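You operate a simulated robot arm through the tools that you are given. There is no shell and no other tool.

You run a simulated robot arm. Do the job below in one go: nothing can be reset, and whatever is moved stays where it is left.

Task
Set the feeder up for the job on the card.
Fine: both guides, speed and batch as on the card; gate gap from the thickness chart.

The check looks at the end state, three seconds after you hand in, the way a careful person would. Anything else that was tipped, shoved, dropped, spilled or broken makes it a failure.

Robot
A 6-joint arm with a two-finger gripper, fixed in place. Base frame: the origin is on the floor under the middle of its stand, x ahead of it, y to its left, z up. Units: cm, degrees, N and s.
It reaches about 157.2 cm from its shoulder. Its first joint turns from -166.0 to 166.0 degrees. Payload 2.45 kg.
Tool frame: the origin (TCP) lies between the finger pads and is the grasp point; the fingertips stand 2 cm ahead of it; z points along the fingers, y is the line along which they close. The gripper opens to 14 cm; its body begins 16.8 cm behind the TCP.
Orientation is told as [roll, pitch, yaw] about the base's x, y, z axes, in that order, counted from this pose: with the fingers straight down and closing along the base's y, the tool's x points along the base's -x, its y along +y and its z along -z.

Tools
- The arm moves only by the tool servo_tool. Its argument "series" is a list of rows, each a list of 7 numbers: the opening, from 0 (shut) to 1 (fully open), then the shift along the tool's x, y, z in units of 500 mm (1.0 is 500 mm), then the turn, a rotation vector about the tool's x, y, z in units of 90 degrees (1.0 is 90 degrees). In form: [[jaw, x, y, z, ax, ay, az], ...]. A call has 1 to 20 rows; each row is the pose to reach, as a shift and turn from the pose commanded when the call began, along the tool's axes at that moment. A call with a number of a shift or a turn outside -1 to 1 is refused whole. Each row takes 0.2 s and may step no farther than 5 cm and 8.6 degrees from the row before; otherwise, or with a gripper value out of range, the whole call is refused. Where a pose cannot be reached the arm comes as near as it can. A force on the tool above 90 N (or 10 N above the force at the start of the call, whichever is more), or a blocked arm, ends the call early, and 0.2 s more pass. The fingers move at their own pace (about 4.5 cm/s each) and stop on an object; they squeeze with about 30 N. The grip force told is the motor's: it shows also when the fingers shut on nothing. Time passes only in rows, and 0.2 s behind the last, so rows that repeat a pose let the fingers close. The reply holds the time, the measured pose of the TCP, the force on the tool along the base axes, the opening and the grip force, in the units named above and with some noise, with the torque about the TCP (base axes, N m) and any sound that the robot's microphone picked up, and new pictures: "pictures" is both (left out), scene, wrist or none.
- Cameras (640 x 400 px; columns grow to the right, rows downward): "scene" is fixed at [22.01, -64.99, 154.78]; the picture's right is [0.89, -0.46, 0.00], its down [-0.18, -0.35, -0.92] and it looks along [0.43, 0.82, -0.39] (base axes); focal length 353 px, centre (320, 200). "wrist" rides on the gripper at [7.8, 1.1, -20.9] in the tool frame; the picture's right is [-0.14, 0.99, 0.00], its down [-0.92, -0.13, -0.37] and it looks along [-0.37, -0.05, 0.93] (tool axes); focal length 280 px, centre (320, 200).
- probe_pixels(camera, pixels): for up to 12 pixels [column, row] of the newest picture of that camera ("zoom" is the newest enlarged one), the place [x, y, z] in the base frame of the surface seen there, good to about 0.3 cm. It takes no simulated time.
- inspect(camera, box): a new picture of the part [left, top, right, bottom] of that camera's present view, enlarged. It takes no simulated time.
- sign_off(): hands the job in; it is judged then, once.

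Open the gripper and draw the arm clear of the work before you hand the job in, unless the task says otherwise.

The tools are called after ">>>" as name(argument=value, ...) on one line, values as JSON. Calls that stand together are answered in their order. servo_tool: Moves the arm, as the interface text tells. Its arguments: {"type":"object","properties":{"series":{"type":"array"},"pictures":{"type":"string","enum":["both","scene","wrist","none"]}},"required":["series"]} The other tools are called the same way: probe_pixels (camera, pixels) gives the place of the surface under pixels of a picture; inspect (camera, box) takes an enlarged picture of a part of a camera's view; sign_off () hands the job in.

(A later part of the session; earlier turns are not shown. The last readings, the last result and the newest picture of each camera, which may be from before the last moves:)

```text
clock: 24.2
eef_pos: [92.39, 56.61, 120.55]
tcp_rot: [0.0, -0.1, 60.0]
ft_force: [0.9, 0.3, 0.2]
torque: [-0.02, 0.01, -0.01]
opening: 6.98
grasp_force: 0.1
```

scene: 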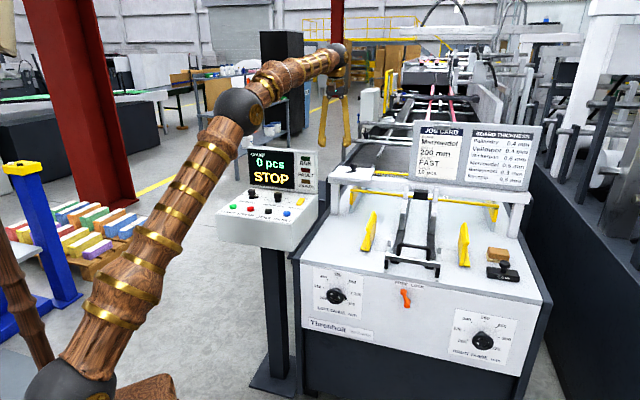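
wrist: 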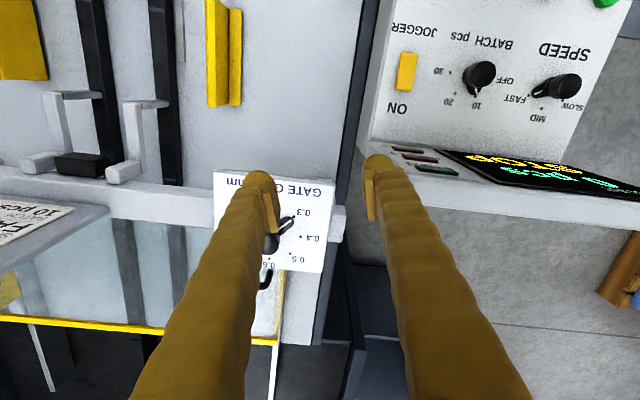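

I now tilt 10° outward and move to a pre-grasp point about 6 cm up the tool axis from the gate knob.

>>> servo_tool(series=[[0.5, -0.0428, -0.0411, 0.02, 0.0139, -0.0241, 0], [0.5, -0.0856, -0.0822, 0.055, 0.0278, -0.0481, 0], [0.5, -0.1284, -0.1233, 0.09, 0.0417, -0.0722, 0], [0.5, -0.1712, -0.1644, 0.13, 0.0556, -0.0962, 0], [0.5, -0.1712, -0.1644, 0.13, 0.0556, -0.0962, 0]])

>>> inspect(camera="wrist", box=[240, 110, 400, 210])

>>> inspect(camera="scene", box=[290, 60, 450, 200])

```text
clock: 25.4
eef_pos: [103.68, 60.0, 114.2]
tcp_rot: [-5.1, -8.7, 60.4]
ft_force: [-0.4, -0.8, 0.1]
torque: [0.0, 0.01, 0.0]
opening: 6.99
grasp_force: 0.1
```

scene: 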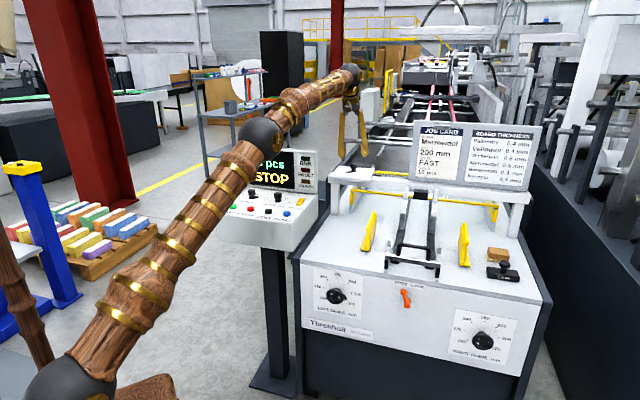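
wrist: 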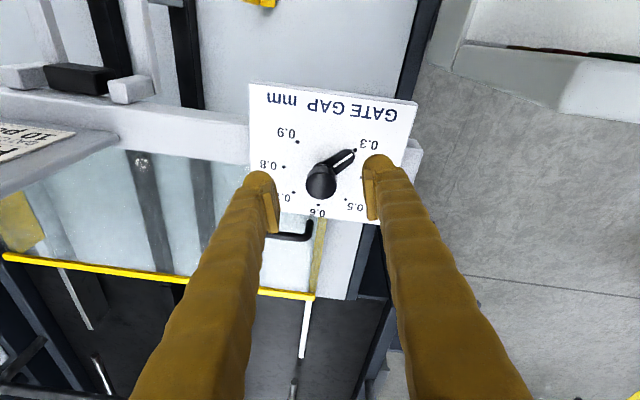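

```text
4.00 times, centred on (320, 160) of wrist
```

zoom: 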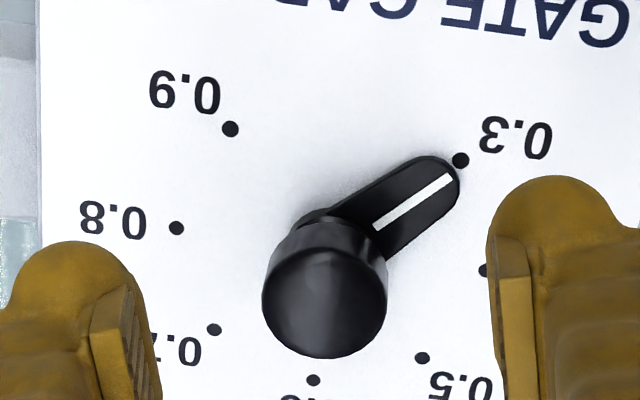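

```text
2.86 times, centred on (370, 130) of scene
```

zoom: 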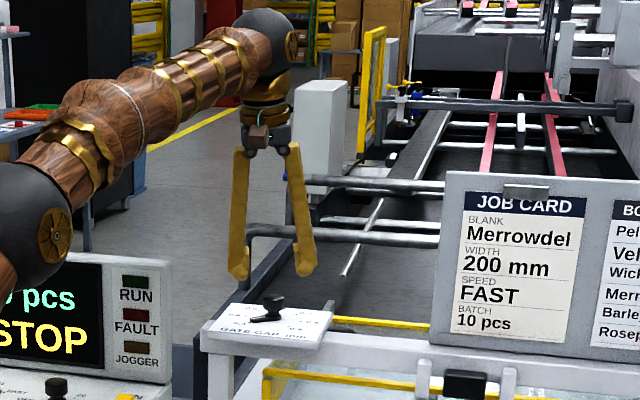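

The tilt works and the pose is reached; the knob top is at about (321,186), roughly 1 cm off in tool x. I probe the dial dots and knob for an accurate centre.

>>> probe_pixels(camera="wrist", pixels=[[297.5, 142.5], [355, 150], [284, 167], [345.5, 199.5], [318.5, 205], [293.5, 192.5], [321, 183], [321, 192], [310, 186], [332, 186], [345, 160], [321, 178]])

```text
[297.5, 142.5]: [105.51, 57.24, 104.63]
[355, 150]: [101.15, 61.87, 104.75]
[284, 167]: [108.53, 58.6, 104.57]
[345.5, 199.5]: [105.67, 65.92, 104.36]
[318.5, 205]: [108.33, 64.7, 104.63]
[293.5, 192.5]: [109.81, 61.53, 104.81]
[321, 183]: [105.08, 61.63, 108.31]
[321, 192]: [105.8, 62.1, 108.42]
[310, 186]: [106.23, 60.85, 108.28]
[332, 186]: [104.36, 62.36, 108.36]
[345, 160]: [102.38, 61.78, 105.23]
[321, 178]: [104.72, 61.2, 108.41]
```

The dial centre is (105.4,61.6) with 45° steps, so 0.3→0.6 is 135° clockwise. I shift 1.4 cm over and descend around the knob.

>>> servo_tool(series=[[0.5, -0.01, 0, 0.03, 0, 0, 0], [0.5, -0.0276, 0, 0.05, 0, 0, 0], [0.5, -0.0276, -0.0006, 0.08, 0, 0, 0], [0.5, -0.0276, -0.0006, 0.11, 0, 0, 0], [0.5, -0.0276, -0.0006, 0.122, 0, 0, 0], [0.5, -0.0276, -0.0006, 0.122, 0, 0, 0]])

>>> inspect(camera="wrist", box=[240, 120, 400, 220])

>>> inspect(camera="scene", box=[310, 130, 406, 190])

```text
clock: 26.8
eef_pos: [105.26, 61.67, 108.25]
tcp_rot: [-5.1, -8.6, 60.3]
ft_force: [-0.7, 0.1, 0.7]
torque: [0.0, -0.02, 0.02]
opening: 6.97
grasp_force: 0.0
```

scene: 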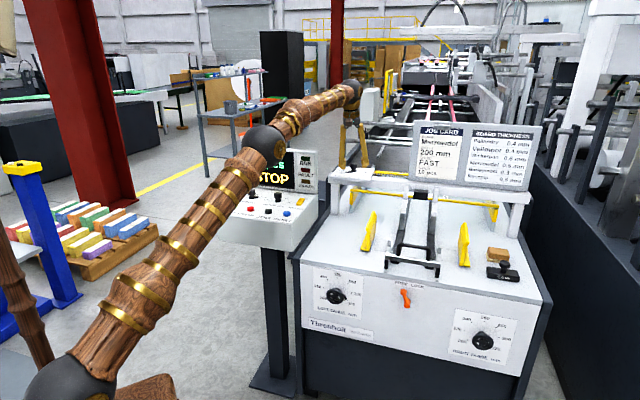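
wrist: 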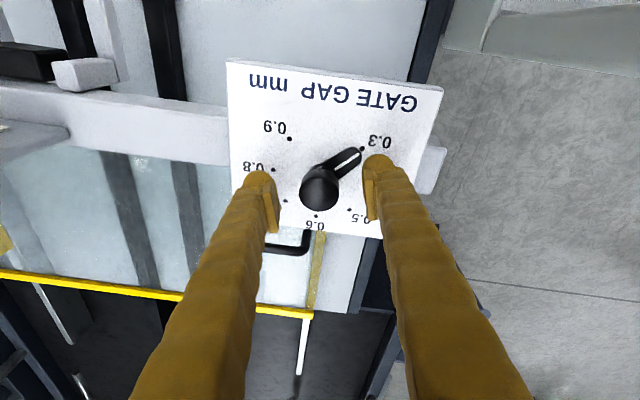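

```text
4.00 times, centred on (320, 170) of wrist
```

zoom: 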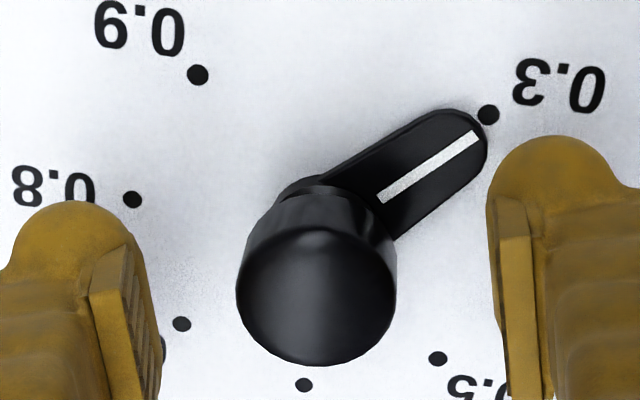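

```text
6.67 times, centred on (358, 160) of scene
```

zoom: 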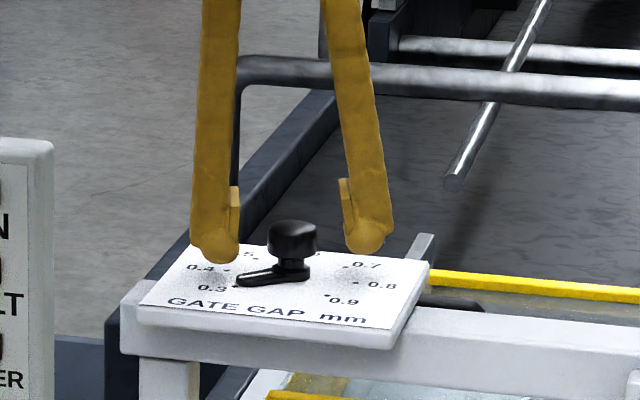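

The knob is centred between the fingers at (319,194) and the tips clear the plate. I close on it.

>>> servo_tool(series=[[0, 0, 0, 0, 0, 0, 0], [0, 0, 0, 0, 0, 0, 0], [0, 0, 0, 0, 0, 0, 0], [0, 0, 0, 0, 0, 0, 0]], pictures="wrist")

```text
clock: 27.8
eef_pos: [105.37, 61.57, 108.32]
tcp_rot: [-5.1, -8.5, 60.4]
ft_force: [4.6, -0.4, 0.4]
torque: [0.01, 0.06, -0.02]
opening: 3.13
grasp_force: 38.6
```

wrist: 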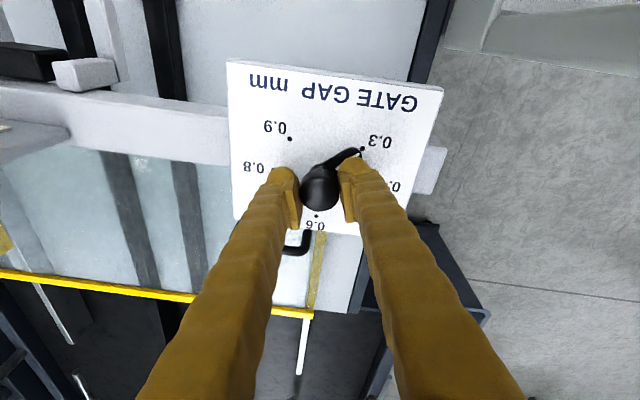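

Gripped with little side force. I turn 67.5° clockwise about the tool axis.

>>> servo_tool(series=[[0, 0, 0, 0, 0, 0, 0.0833], [0, 0, 0, 0, 0, 0, 0.1667], [0, 0, 0, 0, 0, 0, 0.25], [0, 0, 0, 0, 0, 0, 0.3333], [0, 0, 0, 0, 0, 0, 0.4167], [0, 0, 0, 0, 0, 0, 0.5], [0, 0, 0, 0, 0, 0, 0.5833], [0, 0, 0, 0, 0, 0, 0.6667], [0, 0, 0, 0, 0, 0, 0.75], [0, 0, 0, 0, 0, 0, 0.75]], pictures="wrist")

>>> inspect(camera="wrist", box=[240, 120, 400, 220])

```text
clock: 30.0
eef_pos: [105.36, 61.45, 108.29]
tcp_rot: [6.1, -7.8, -8.1]
ft_force: [7.8, -22.8, 11.3]
torque: [-0.46, 0.05, -0.04]
opening: 3.14
grasp_force: 45.0
```

wrist: 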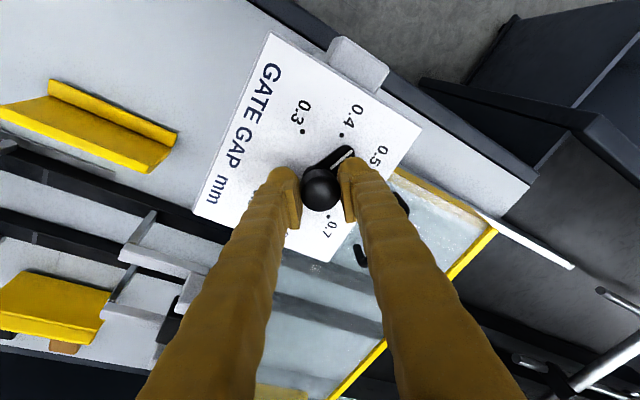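

```text
4.00 times, centred on (320, 170) of wrist
```

zoom: 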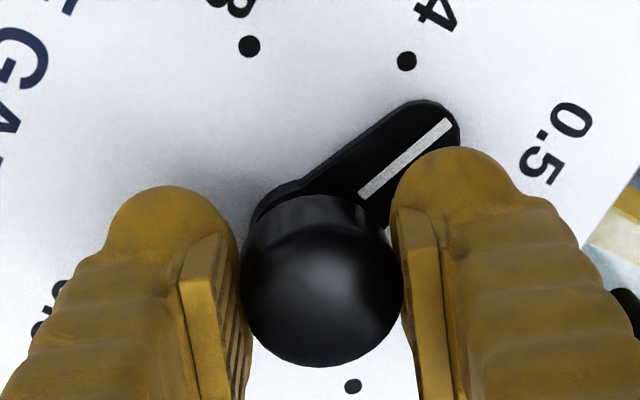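

The pointer is between 0.4 and 0.5. I open the jaws, turn back 67.5° in place and regrip.

>>> servo_tool(series=[[0.4, 0, 0, 0, 0, 0, 0], [0.4, 0, 0, 0, 0, 0, 0], [0.4, 0, 0, 0, 0, 0, -0.0833], [0.4, 0, 0, 0, 0, 0, -0.1667], [0.4, 0, 0, 0, 0, 0, -0.25], [0.4, 0, 0, 0, 0, 0, -0.3333], [0.4, 0, 0, 0, 0, 0, -0.4167], [0.4, 0, 0, 0, 0, 0, -0.5], [0.4, 0, 0, 0, 0, 0, -0.5833], [0.4, 0, 0, 0, 0, 0, -0.6667], [0.4, 0, 0, 0, 0, 0, -0.75], [0.4, 0, 0, 0, 0, 0, -0.75]], pictures="wrist")

>>> inspect(camera="wrist", box=[240, 120, 400, 220])

```text
clock: 32.6
eef_pos: [105.36, 61.6, 108.08]
tcp_rot: [-5.1, -8.5, 60.5]
ft_force: [-0.2, -0.1, -0.4]
torque: [0.01, 0.02, 0.0]
opening: 5.62
grasp_force: 0.0
```

wrist: 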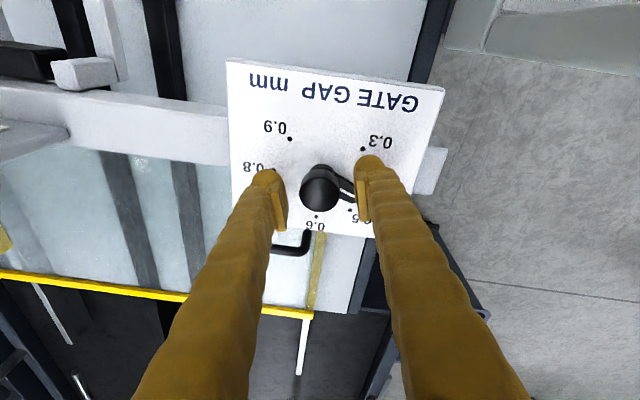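

```text
4.00 times, centred on (320, 170) of wrist
```

zoom: 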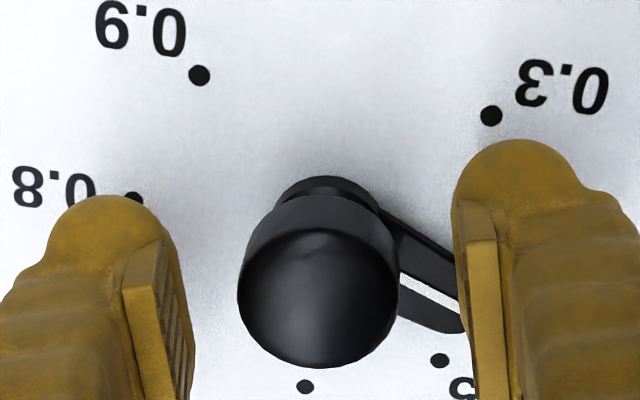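

The pointer held its place. I regrip; the fingertips stay above the pointer's level.

>>> servo_tool(series=[[0, 0, 0, 0, 0, 0, 0], [0, 0, 0, 0, 0, 0, 0], [0, 0, 0, 0, 0, 0, 0], [0, 0, 0, 0, 0, 0, 0], [0, 0, 0, 0, 0, 0, 0.0833], [0, 0, 0, 0, 0, 0, 0.1667], [0, 0, 0, 0, 0, 0, 0.25], [0, 0, 0, 0, 0, 0, 0.3333], [0, 0, 0, 0, 0, 0, 0.4167], [0, 0, 0, 0, 0, 0, 0.5], [0, 0, 0, 0, 0, 0, 0.5833], [0, 0, 0, 0, 0, 0, 0.6667], [0, 0, 0, 0, 0, 0, 0.75], [0, 0, 0, 0, 0, 0, 0.75]], pictures="wrist")

>>> inspect(camera="wrist", box=[240, 120, 400, 220])

```text
clock: 35.6
eef_pos: [105.35, 61.42, 108.33]
tcp_rot: [6.1, -7.9, -8.0]
ft_force: [12.5, -5.8, 4.9]
torque: [-0.24, -0.02, -0.06]
opening: 3.11
grasp_force: 44.9
```

wrist: 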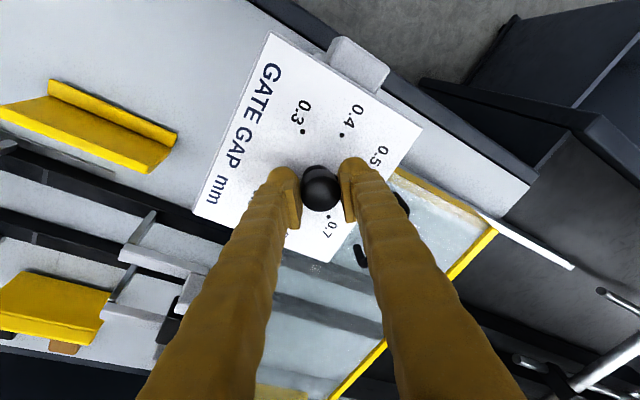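

```text
4.00 times, centred on (320, 170) of wrist
```

zoom: 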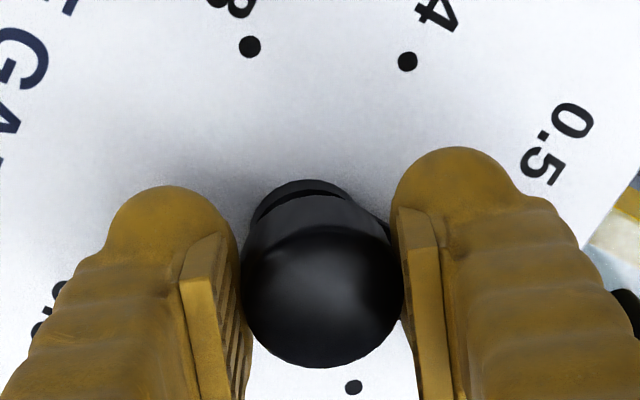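

The pointer is hidden now, so I release and withdraw up and back to see it.

>>> servo_tool(series=[[0.5, 0, 0, 0, 0, 0, 0], [0.5, 0, 0, 0, 0, 0, 0], [0.5, 0, 0, 0, 0, 0, 0], [0.5, 0, 0, -0.04, 0, 0, 0], [0.5, 0, 0, -0.08, 0, 0, 0], [0.5, 0.04, 0, -0.12, 0, 0, 0], [0.5, 0.1, 0, -0.16, 0, 0, 0], [0.5, 0.16, 0, -0.2, 0, 0, 0]])

>>> inspect(camera="wrist", box=[260, 140, 460, 265])

>>> inspect(camera="scene", box=[320, 150, 384, 190])

```text
clock: 37.4
eef_pos: [96.0, 61.81, 117.04]
tcp_rot: [6.1, -7.8, -7.8]
ft_force: [0.8, -0.5, -0.8]
torque: [0.02, 0.05, 0.0]
opening: 6.99
grasp_force: 0.0
```

scene: 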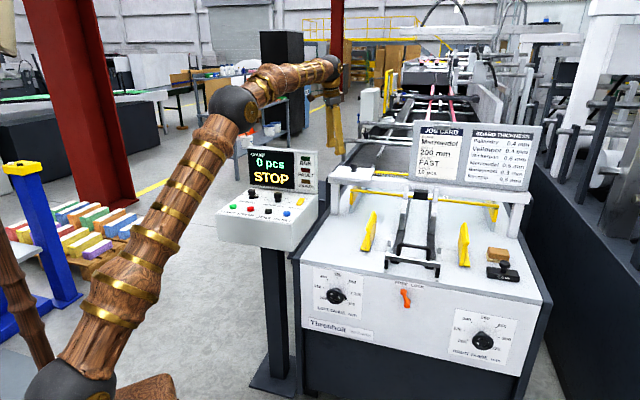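
wrist: 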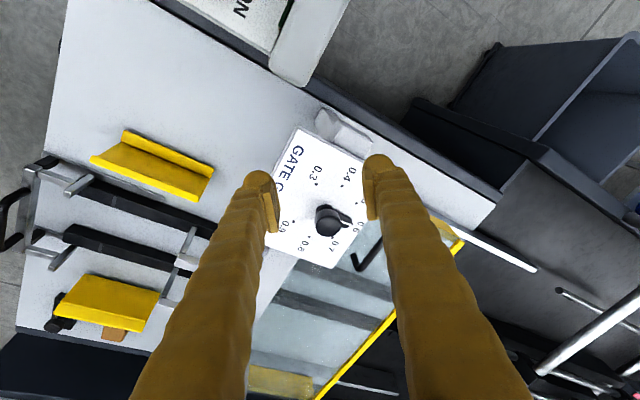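

```text
3.20 times, centred on (360, 202) of wrist
```

zoom: 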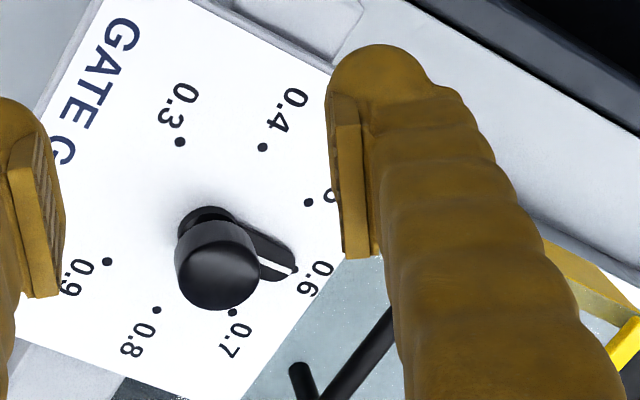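

```text
10.00 times, centred on (352, 170) of scene
```

zoom: 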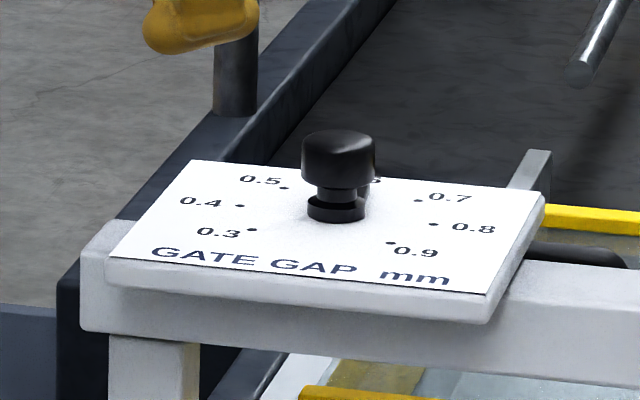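

The gate pointer seems to sit on 0.6 at wrist (351,223). I zoom tighter to confirm.

>>> inspect(camera="wrist", box=[300, 190, 364, 240])

```text
8.00 times, centred on (332, 215) of wrist
```

zoom: 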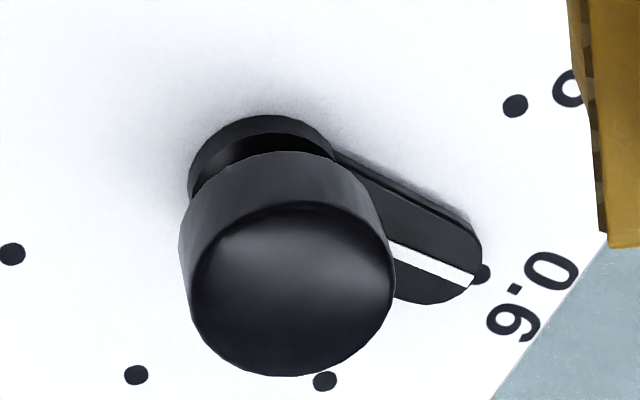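

The gate pointer lines up with the 0.6 dot. Now I retreat over the machine toward the robot, levelling the tool, before the handwheels.

>>> servo_tool(series=[[0.5, 0.0393, -0.0668, -0.035, 0.0068, 0.0088, 0], [0.5, 0.0786, -0.1336, -0.07, 0.0135, 0.0176, 0], [0.5, 0.1179, -0.2004, -0.105, 0.0203, 0.0264, 0], [0.5, 0.1572, -0.2672, -0.14, 0.027, 0.0352, 0], [0.5, 0.1965, -0.334, -0.175, 0.0338, 0.0441, 0], [0.5, 0.2358, -0.4008, -0.21, 0.0406, 0.0529, 0], [0.5, 0.2751, -0.4676, -0.245, 0.0473, 0.0617, 0], [0.5, 0.3144, -0.5344, -0.28, 0.0541, 0.0705, 0], [0.5, 0.3537, -0.6012, -0.315, 0.0608, 0.0793, 0], [0.5, 0.393, -0.668, -0.35, 0.0676, 0.0881, 0], [0.5, 0.393, -0.668, -0.35, 0.0676, 0.0881, 0]])

```text
clock: 39.8
eef_pos: [69.97, 29.98, 127.89]
tcp_rot: [0.0, 0.0, -7.5]
ft_force: [-0.8, -0.5, -1.0]
torque: [0.02, 0.0, 0.0]
opening: 7.0
grasp_force: 0.0
```

scene: 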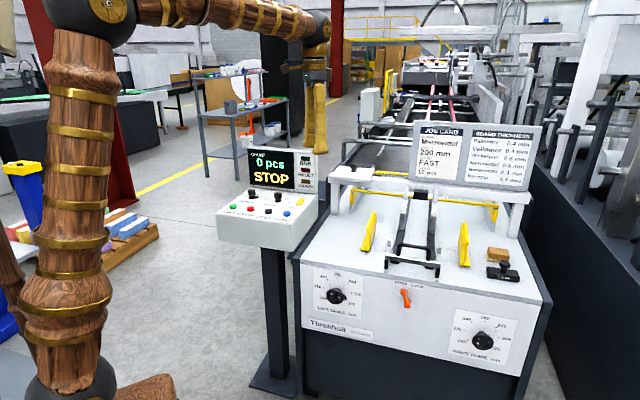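
wrist: 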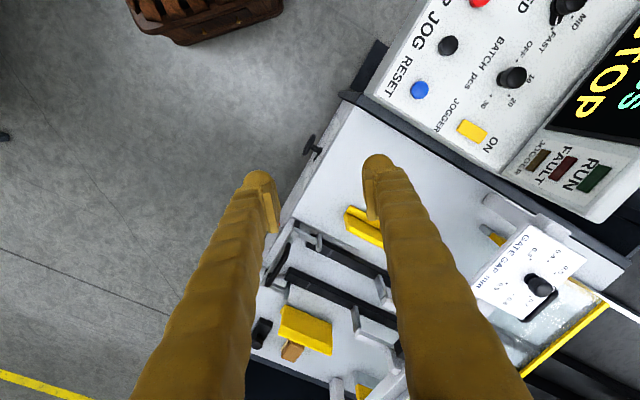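

Clear of the machine. I move to (60,10,115) in front of the panel while yawing to 45°, ready to pitch the tool horizontal toward the panel.

>>> servo_tool(series=[[0.5, 0.0209, -0.0604, 0.0371, 0, 0, -0.0833], [0.5, 0.0417, -0.1208, 0.0743, 0, 0, -0.1667], [0.5, 0.0626, -0.1812, 0.1114, 0, 0, -0.25], [0.5, 0.0834, -0.2415, 0.1486, 0, 0, -0.3333], [0.5, 0.1043, -0.3019, 0.1857, 0, 0, -0.4167], [0.5, 0.1251, -0.3623, 0.2229, 0, 0, -0.5], [0.5, 0.146, -0.4227, 0.26, 0, 0, -0.5833], [0.5, 0.146, -0.4227, 0.26, 0, 0, -0.5833]], pictures="none")

```text
clock: 41.6
eef_pos: [59.88, 10.21, 115.09]
tcp_rot: [0.0, -0.1, 45.1]
ft_force: [0.5, 0.2, -0.3]
torque: [0.03, -0.02, 0.04]
opening: 7.02
grasp_force: 0.1
```

Now I pitch the tool up to horizontal, pointing at the panel, moving 10 cm forward meanwhile.

>>> servo_tool(series=[[0.6, -0.0167, 0, 0, 0, -0.0833, 0], [0.6, -0.0333, 0, 0, 0, -0.1667, 0], [0.6, -0.05, 0, 0, 0, -0.25, 0], [0.6, -0.0667, 0, 0, 0, -0.3333, 0], [0.6, -0.0833, 0, 0, 0, -0.4167, 0], [0.6, -0.1, 0, 0, 0, -0.5, 0], [0.6, -0.1167, 0, 0, 0, -0.5833, 0], [0.6, -0.1333, 0, 0, 0, -0.6667, 0], [0.6, -0.15, 0, 0, 0, -0.75, 0], [0.6, -0.1667, 0, 0, 0, -0.8333, 0], [0.6, -0.1833, 0, 0, 0, -0.9167, 0], [0.6, -0.2, 0, 0, 0, -1.0, 0], [0.6, -0.2, 0, 0, 0, -1.0, 0]])

```text
clock: 44.4
eef_pos: [67.15, 17.15, 114.9]
tcp_rot: [-152.9, -89.9, -162.0]
ft_force: [0.0, -0.1, 0.6]
torque: [-0.01, -0.03, -0.01]
opening: 8.4
grasp_force: 0.1
```

scene: 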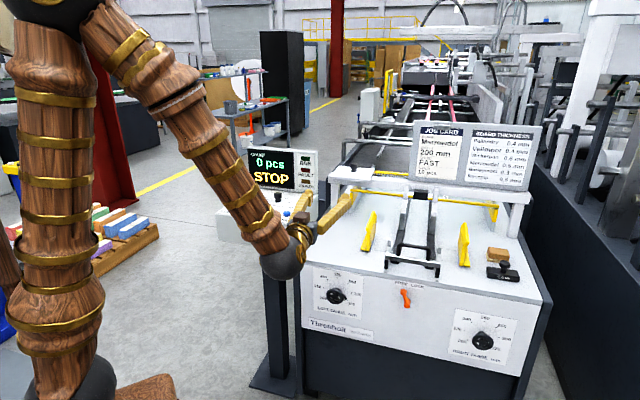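
wrist: 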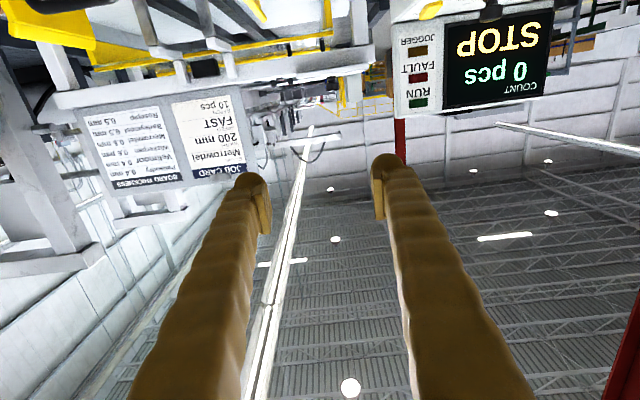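

The tool is horizontal and pointing at the panel, camera below. I lower it to the left wheel's height while rolling 75° so that I have room to turn counter-clockwise later.

>>> servo_tool(series=[[0.65, 0.084, 0, 0, 0, 0, 0.0833], [0.65, 0.168, 0, 0, 0, 0, 0.1667], [0.65, 0.252, 0, 0, 0, 0, 0.25], [0.65, 0.336, 0, 0, 0, 0, 0.3333], [0.65, 0.42, 0, 0, 0, 0, 0.4167], [0.65, 0.504, 0, 0, 0, 0, 0.5], [0.65, 0.588, 0, 0, 0, 0, 0.5833], [0.65, 0.672, 0, 0, 0, 0, 0.6667], [0.65, 0.756, 0, 0, 0, 0, 0.75], [0.65, 0.84, 0, 0, 0, 0, 0.8333], [0.65, 0.84, 0, 0, 0, 0, 0.8333]])

```text
clock: 46.8
eef_pos: [67.18, 17.13, 72.8]
tcp_rot: [90.0, -15.0, -45.1]
ft_force: [-0.5, 0.5, 1.2]
torque: [-0.01, 0.03, -0.01]
opening: 9.1
grasp_force: 0.1
out of reach, approached as far as the arm can: row 1, 2, 3, 4, 5, 6, 7, 8, 9
```

scene: 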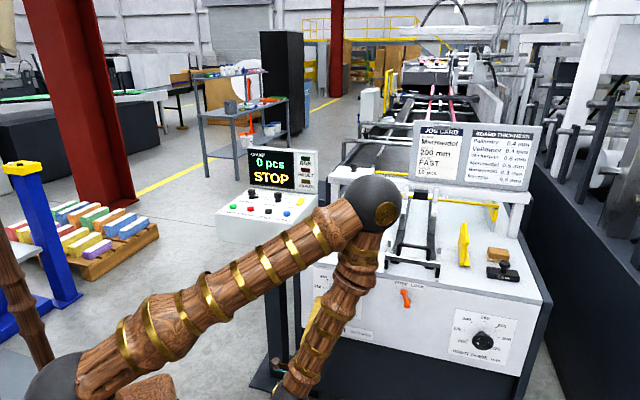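
wrist: 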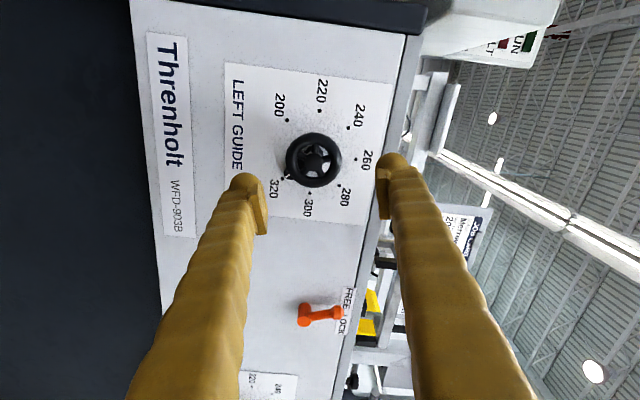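

Despite reach warnings on the way, the pose is right and force is near zero; the wheel shows at (314,160). I zoom on its dial.

>>> inspect(camera="wrist", box=[220, 60, 400, 220])

>>> probe_pixels(camera="wrist", pixels=[[314, 160], [288, 119], [320, 110], [348, 128], [356, 159], [339, 186], [309, 192], [282, 178], [313, 134], [313, 183], [291, 160], [337, 158]])

```text
2.50 times, centred on (310, 140) of wrist
```

zoom: 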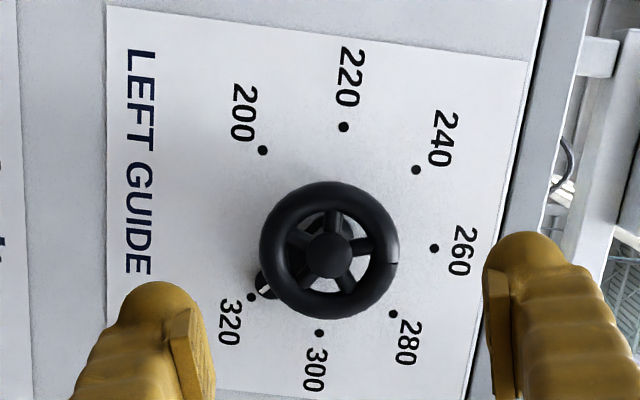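

```text
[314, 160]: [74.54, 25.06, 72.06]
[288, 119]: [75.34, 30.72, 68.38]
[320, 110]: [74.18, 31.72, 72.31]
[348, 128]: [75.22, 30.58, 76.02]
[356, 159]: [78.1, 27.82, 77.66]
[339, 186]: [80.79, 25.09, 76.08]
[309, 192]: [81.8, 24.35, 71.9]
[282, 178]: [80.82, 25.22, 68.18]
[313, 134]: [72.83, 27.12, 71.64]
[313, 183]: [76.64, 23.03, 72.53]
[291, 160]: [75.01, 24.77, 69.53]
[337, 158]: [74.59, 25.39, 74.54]
```

The left dial centre is u≈35.3, z≈72.1 with 45° per 20 mm; pointer at 320, so 270° counter-clockwise is needed. I align and advance so the jaws straddle the rim.

>>> servo_tool(series=[[0.68, 0.004, -0.0146, 0.05, 0, 0, 0], [0.68, 0.004, -0.0146, 0.12, 0, 0, 0], [0.68, 0.004, -0.0146, 0.18, 0, 0, 0], [0.68, 0.004, -0.0146, 0.222, 0, 0, 0], [0.68, 0.004, -0.0146, 0.222, 0, 0, 0]])

>>> inspect(camera="wrist", box=[220, 80, 420, 280])

```text
clock: 48.0
eef_pos: [74.97, 24.99, 72.29]
tcp_rot: [90.0, -15.0, -44.9]
ft_force: [-0.7, 0.5, 0.1]
torque: [0.03, 0.02, -0.02]
opening: 9.51
grasp_force: 0.1
```

scene: 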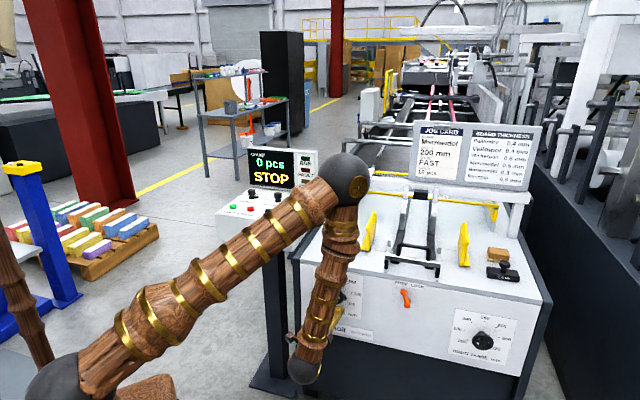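
wrist: 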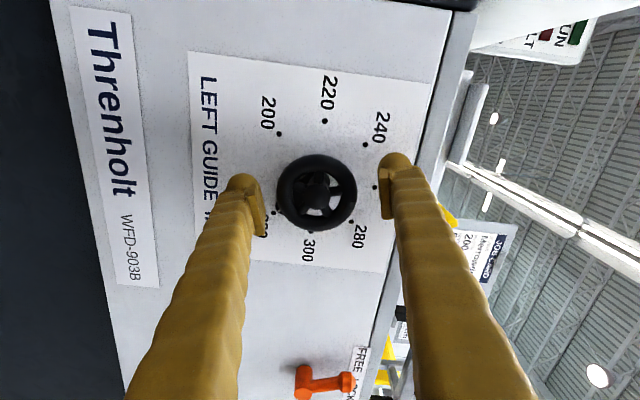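

```text
2.00 times, centred on (320, 180) of wrist
```

zoom: 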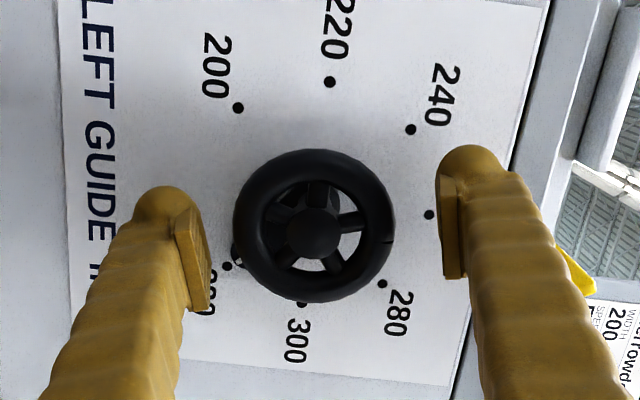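

The rim is centred within about 2 mm at (317,193). I nudge 2 mm and close on it.

>>> servo_tool(series=[[0.68, 0, -0.004, 0.004, 0, 0, 0], [0, 0, -0.004, 0.004, 0, 0, 0], [0, 0, -0.004, 0.004, 0, 0, 0], [0, 0, -0.004, 0.004, 0, 0, 0], [0, 0, -0.004, 0.004, 0, 0, 0]], pictures="wrist")

```text
clock: 49.2
eef_pos: [75.12, 25.01, 72.18]
tcp_rot: [89.9, -15.0, -45.1]
ft_force: [0.9, 0.8, -2.5]
torque: [0.01, -0.02, 0.0]
opening: 6.6
grasp_force: 44.7
```

wrist: 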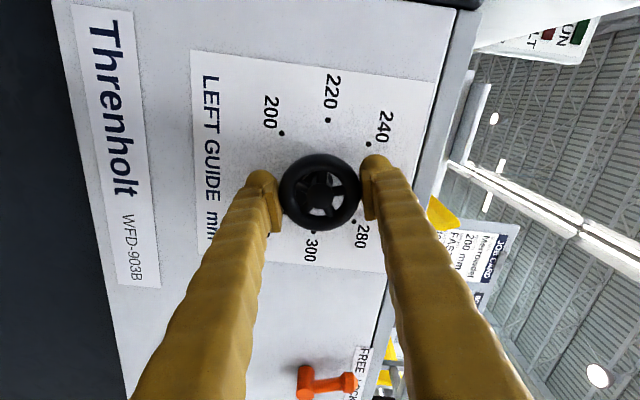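

Gripped at 6.6 cm diameter. I turn 30° counter-clockwise first as a trial, watching the torque.

>>> servo_tool(series=[[0, 0, 0, 0, 0, 0, -0.0833], [0, 0, 0, 0, 0, 0, -0.1667], [0, 0, 0, 0, 0, 0, -0.25], [0, 0, 0, 0, 0, 0, -0.3333], [0, 0, 0, 0, 0, 0, -0.3333]])

>>> inspect(camera="wrist", box=[220, 80, 420, 280])

```text
clock: 50.4
eef_pos: [75.26, 24.99, 72.09]
tcp_rot: [90.0, -45.2, -45.2]
ft_force: [3.0, -21.9, 7.4]
torque: [0.06, -0.06, -0.2]
opening: 6.58
grasp_force: 44.8
```

scene: 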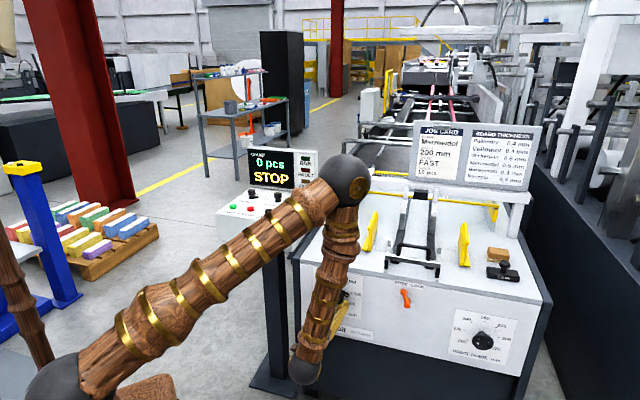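
wrist: 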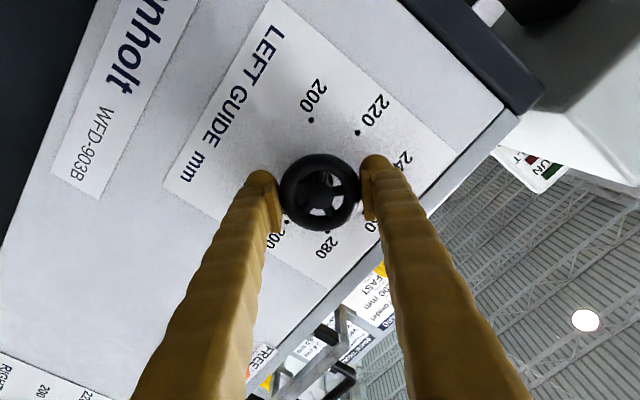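

```text
2.00 times, centred on (320, 180) of wrist
```

zoom: 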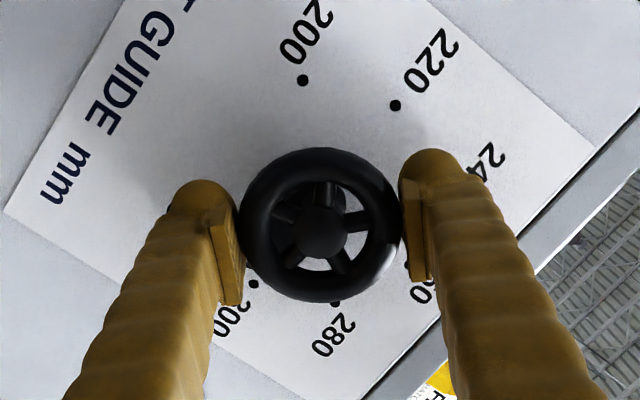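

The wheel turns with the gripper (spokes fixed in view while the dial rotates). I continue another 60° counter-clockwise.

>>> servo_tool(series=[[0, 0, 0, 0, 0, 0, -0.0833], [0, 0, 0, 0, 0, 0, -0.1667], [0, 0, 0, 0, 0, 0, -0.25], [0, 0, 0, 0, 0, 0, -0.3333], [0, 0, 0, 0, 0, 0, -0.4167], [0, 0, 0, 0, 0, 0, -0.5], [0, 0, 0, 0, 0, 0, -0.5833], [0, 0, 0, 0, 0, 0, -0.6667], [0, 0, 0, 0, 0, 0, -0.6667]])

>>> inspect(camera="wrist", box=[220, 80, 420, 280])

```text
clock: 52.4
eef_pos: [75.22, 25.09, 72.03]
tcp_rot: [89.4, -70.8, -44.5]
ft_force: [-9.7, -51.9, -18.3]
torque: [-0.16, 0.25, -0.63]
opening: 6.6
grasp_force: 45.4
out of reach, approached as far as the arm can: row 4, 5, 6, 7, 8, 9
```

scene: 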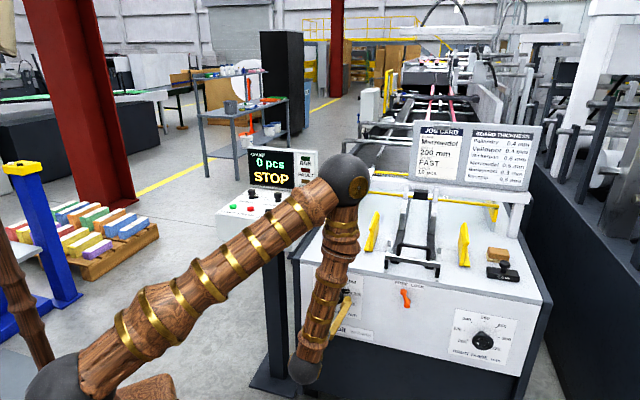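
wrist: 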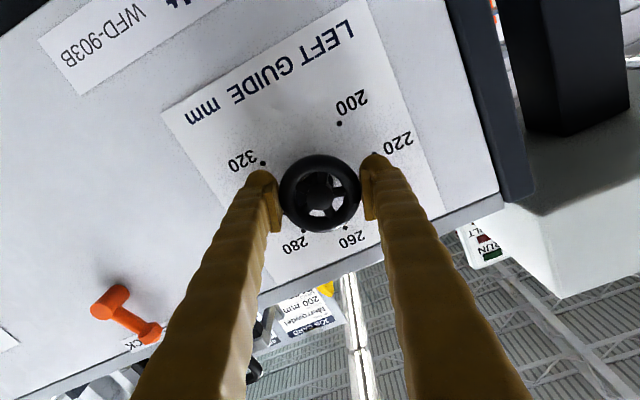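

```text
2.00 times, centred on (320, 180) of wrist
```

zoom: 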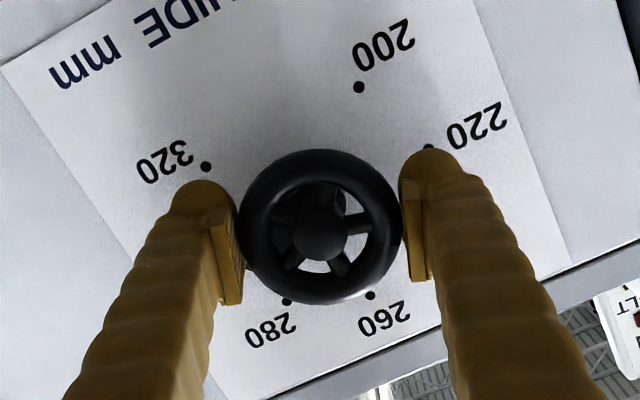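

The arm ran into its roll limit after about 56° total (pose pitch -70.8). I release, and roll back 90° clockwise for a fresh grip with more travel.

>>> servo_tool(series=[[0.68, 0, 0, 0, 0, 0, 0], [0.68, 0, 0, 0, 0, 0, 0], [0.68, 0, 0, 0, 0, 0, 0], [0.68, 0, 0, 0, 0, 0, 0.0833], [0.68, 0, 0, 0, 0, 0, 0.1667], [0.68, 0, 0, 0, 0, 0, 0.25], [0.68, 0, 0, 0, 0, 0, 0.3333], [0.68, 0, 0, 0, 0, 0, 0.4167], [0.68, 0, 0, 0, 0, 0, 0.5], [0.68, 0, 0, 0, 0, 0, 0.5833], [0.68, 0, 0, 0, 0, 0, 0.6667], [0.68, 0, 0, 0, 0, 0, 0.75], [0.68, 0, 0, 0, 0, 0, 0.8333], [0.68, 0, 0, 0, 0, 0, 0.9167], [0.68, 0, 0, 0, 0, 0, 1.0], [0.68, 0, 0, 0, 0, 0, 1.0]])

>>> inspect(camera="wrist", box=[220, 80, 420, 280])

```text
clock: 55.8
eef_pos: [75.1, 25.0, 72.1]
tcp_rot: [89.9, 19.4, -45.1]
ft_force: [0.2, 0.5, -0.9]
torque: [0.0, 0.03, 0.01]
opening: 9.54
grasp_force: 0.1
```

scene: 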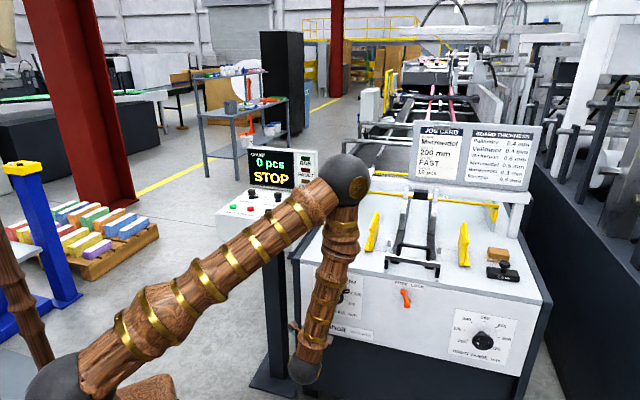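
wrist: 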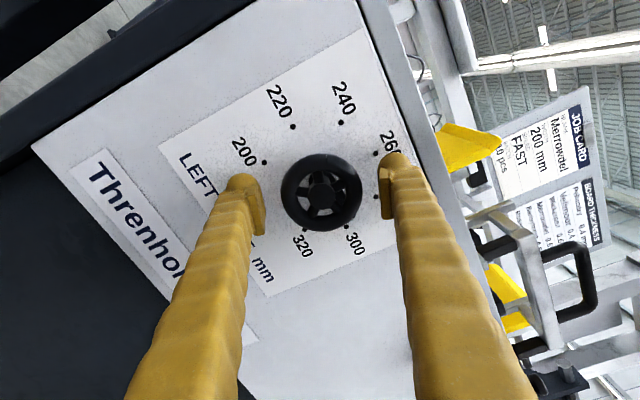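

```text
2.00 times, centred on (320, 180) of wrist
```

zoom: 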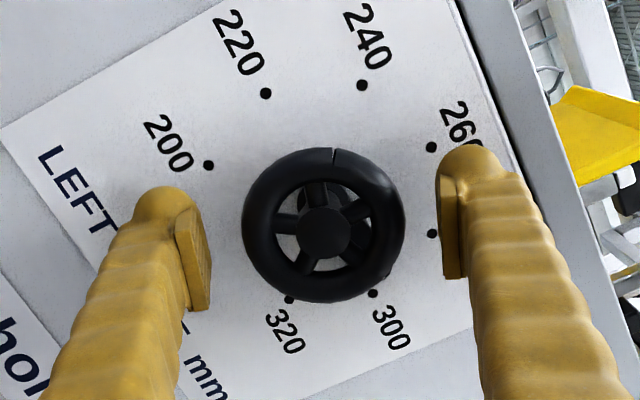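

The wheel kept its setting (notch visible on the rim at the top). I roll back 24° more, then close again.

>>> servo_tool(series=[[0.68, 0, 0, 0, 0, 0, 0.0889], [0.68, 0, 0, 0, 0, 0, 0.1778], [0.68, 0, 0, 0, 0, 0, 0.2667], [0.68, 0, 0, 0, 0, 0, 0.2667], [0, 0, 0, 0, 0, 0, 0.2667], [0, 0, 0, 0, 0, 0, 0.2667], [0, 0, 0, 0, 0, 0, 0.2667], [0, 0, 0, 0, 0, 0, 0.2667]], pictures="wrist")

```text
clock: 57.6
eef_pos: [75.14, 24.94, 72.26]
tcp_rot: [90.0, 43.2, -45.0]
ft_force: [8.8, -15.1, 16.5]
torque: [0.08, -0.06, -0.16]
opening: 6.55
grasp_force: 44.9
```

wrist: 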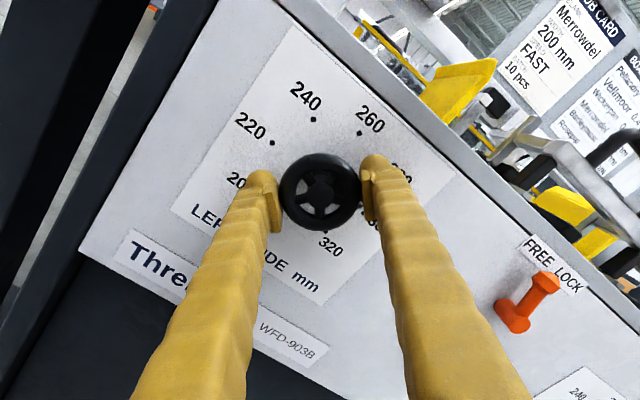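

Gripped, with a small 24 N offset load that I relieve by 1 mm. I turn 90° counter-clockwise.

>>> servo_tool(series=[[0, 0, 0.002, 0, 0, 0, -0.0833], [0, 0, 0.002, 0, 0, 0, -0.1667], [0, 0, 0.002, 0, 0, 0, -0.25], [0, 0, 0.002, 0, 0, 0, -0.3333], [0, 0, 0.002, 0, 0, 0, -0.4167], [0, 0, 0.002, 0, 0, 0, -0.5], [0, 0, 0.002, 0, 0, 0, -0.5833], [0, 0, 0.002, 0, 0, 0, -0.6667], [0, 0, 0.002, 0, 0, 0, -0.75], [0, 0, 0.002, 0, 0, 0, -0.8333], [0, 0, 0.002, 0, 0, 0, -0.9167], [0, 0, 0.002, 0, 0, 0, -1.0], [0, 0, 0.002, 0, 0, 0, -1.0]], pictures="wrist")

```text
clock: 60.4
eef_pos: [75.17, 24.94, 72.1]
tcp_rot: [89.8, -46.9, -44.9]
ft_force: [2.9, -8.4, -2.4]
torque: [0.06, -0.05, -0.02]
opening: 6.57
grasp_force: 44.6
```

wrist: 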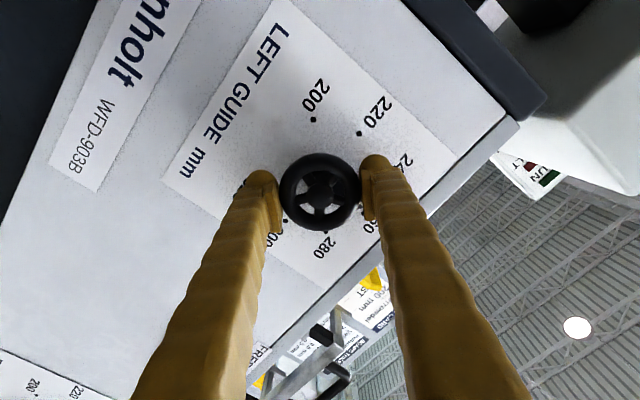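

Good: 146° turned in all with low force. I turn 17° more, then release and roll back for the last grip.

>>> servo_tool(series=[[0, 0, 0, 0, 0, 0, -0.0633], [0, 0, 0, 0, 0, 0, -0.1267], [0, 0, 0, 0, 0, 0, -0.19], [0, 0, 0, 0, 0, 0, -0.19], [0.68, 0, 0, 0, 0, 0, -0.19], [0.68, 0, 0, 0, 0, 0, -0.19], [0.68, 0, 0, 0, 0, 0, -0.19]], pictures="wrist")

>>> inspect(camera="wrist", box=[220, 80, 420, 280])

```text
clock: 62.0
eef_pos: [75.25, 24.98, 72.16]
tcp_rot: [89.7, -63.8, -44.8]
ft_force: [-0.2, -0.3, -0.5]
torque: [0.01, 0.02, 0.02]
opening: 9.54
grasp_force: 0.1
```

wrist: 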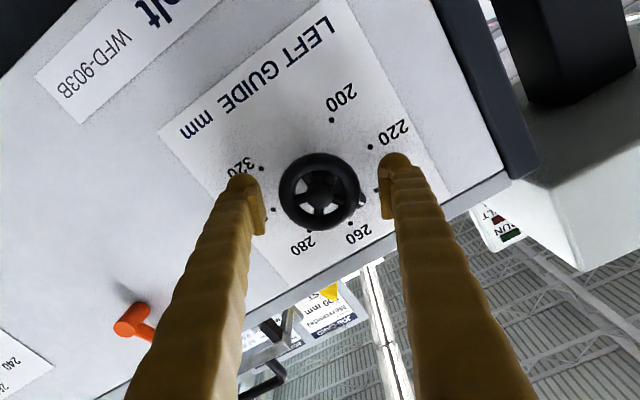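

```text
2.00 times, centred on (320, 180) of wrist
```

zoom: 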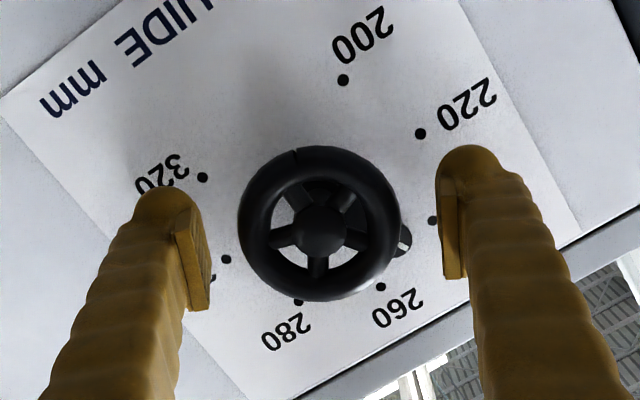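

The pointer shows between 260 and 240 at zoom (403,240), as expected. I roll back 90° clockwise, jaws open.

>>> servo_tool(series=[[0.68, 0, 0, 0, 0, 0, 0.0833], [0.68, 0, 0, 0, 0, 0, 0.1667], [0.68, 0, 0, 0, 0, 0, 0.25], [0.68, 0, 0, 0, 0, 0, 0.3333], [0.68, 0, 0, 0, 0, 0, 0.4167], [0.68, 0, 0, 0, 0, 0, 0.5], [0.68, 0, 0, 0, 0, 0, 0.5833], [0.68, 0, 0, 0, 0, 0, 0.6667], [0.68, 0, 0, 0, 0, 0, 0.75], [0.68, 0, 0, 0, 0, 0, 0.8333], [0.68, 0, 0, 0, 0, 0, 0.9167], [0.68, 0, 0, 0, 0, 0, 1.0], [0.68, 0, 0, 0, 0, 0, 1.0]], pictures="none")

>>> servo_tool(series=[[0.68, 0, 0, 0, 0, 0, 0.0667], [0.68, 0, 0, 0, 0, 0, 0.1333], [0.68, 0, 0, 0, 0, 0, 0.2], [0.68, 0, 0, 0, 0, 0, 0.2], [0, 0, 0, 0, 0, 0, 0.2], [0, 0, 0, 0, 0, 0, 0.2], [0, 0, 0, 0, 0, 0, 0.2], [0, 0, 0, 0, 0, 0, 0.2]], pictures="wrist")

```text
clock: 64.8
eef_pos: [75.18, 24.95, 72.08]
tcp_rot: [90.0, 26.1, -45.1]
ft_force: [-0.5, -0.4, 0.5]
torque: [0.02, -0.02, -0.01]
opening: 9.52
grasp_force: 0.0
```

```text
clock: 66.6
eef_pos: [75.2, 24.98, 72.21]
tcp_rot: [89.8, 44.1, -45.2]
ft_force: [1.0, -3.0, 2.8]
torque: [-0.03, -0.01, 0.01]
opening: 6.58
grasp_force: 45.4
```

wrist: 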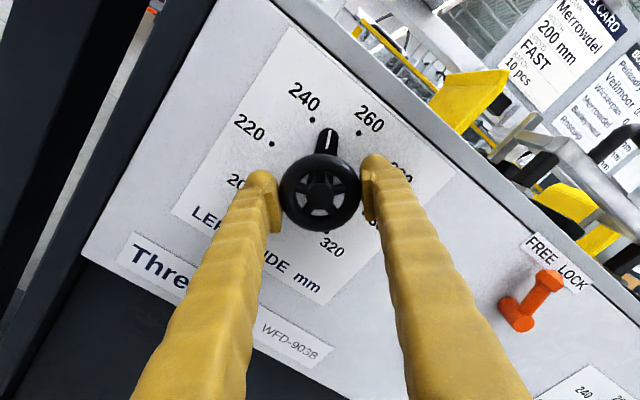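

Gripped with hardly any load; pointer visible between 240 and 260 at (328,140). I turn 90° counter-clockwise.

>>> servo_tool(series=[[0, 0, 0, 0, 0, 0, -0.0833], [0, 0, 0, 0, 0, 0, -0.1667], [0, 0, 0, 0, 0, 0, -0.25], [0, 0, 0, 0, 0, 0, -0.3333], [0, 0, 0, 0, 0, 0, -0.4167], [0, 0, 0, 0, 0, 0, -0.5], [0, 0, 0, 0, 0, 0, -0.5833], [0, 0, 0, 0, 0, 0, -0.6667], [0, 0, 0, 0, 0, 0, -0.75], [0, 0, 0, 0, 0, 0, -0.8333], [0, 0, 0, 0, 0, 0, -0.9167], [0, 0, 0, 0, 0, 0, -1.0], [0, 0, 0, 0, 0, 0, -1.0]], pictures="wrist")

>>> inspect(camera="wrist", box=[220, 80, 420, 280])

```text
clock: 69.4
eef_pos: [75.16, 25.03, 72.09]
tcp_rot: [89.7, -46.0, -44.9]
ft_force: [-5.5, -2.9, 4.6]
torque: [0.04, -0.02, 0.0]
opening: 6.57
grasp_force: 45.0
```

wrist: 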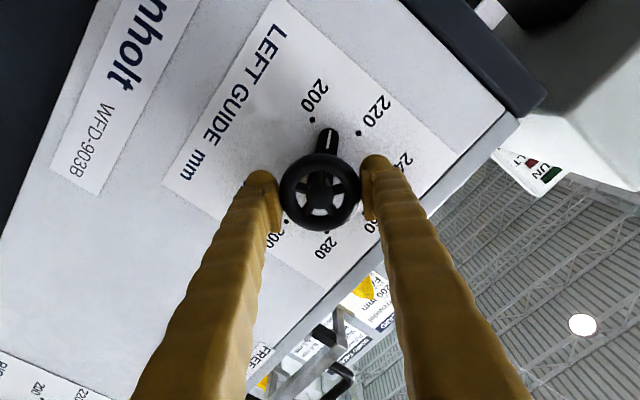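

```text
2.00 times, centred on (320, 180) of wrist
```

zoom: 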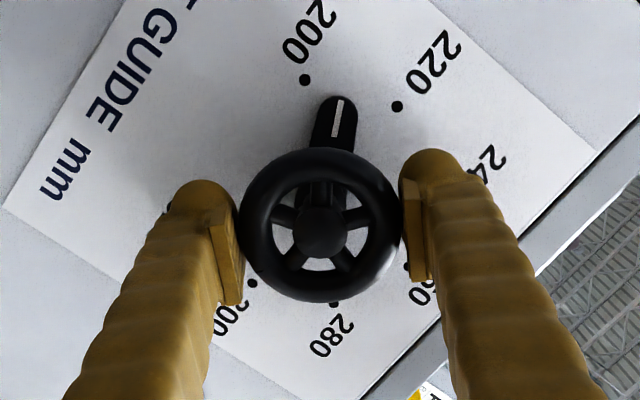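

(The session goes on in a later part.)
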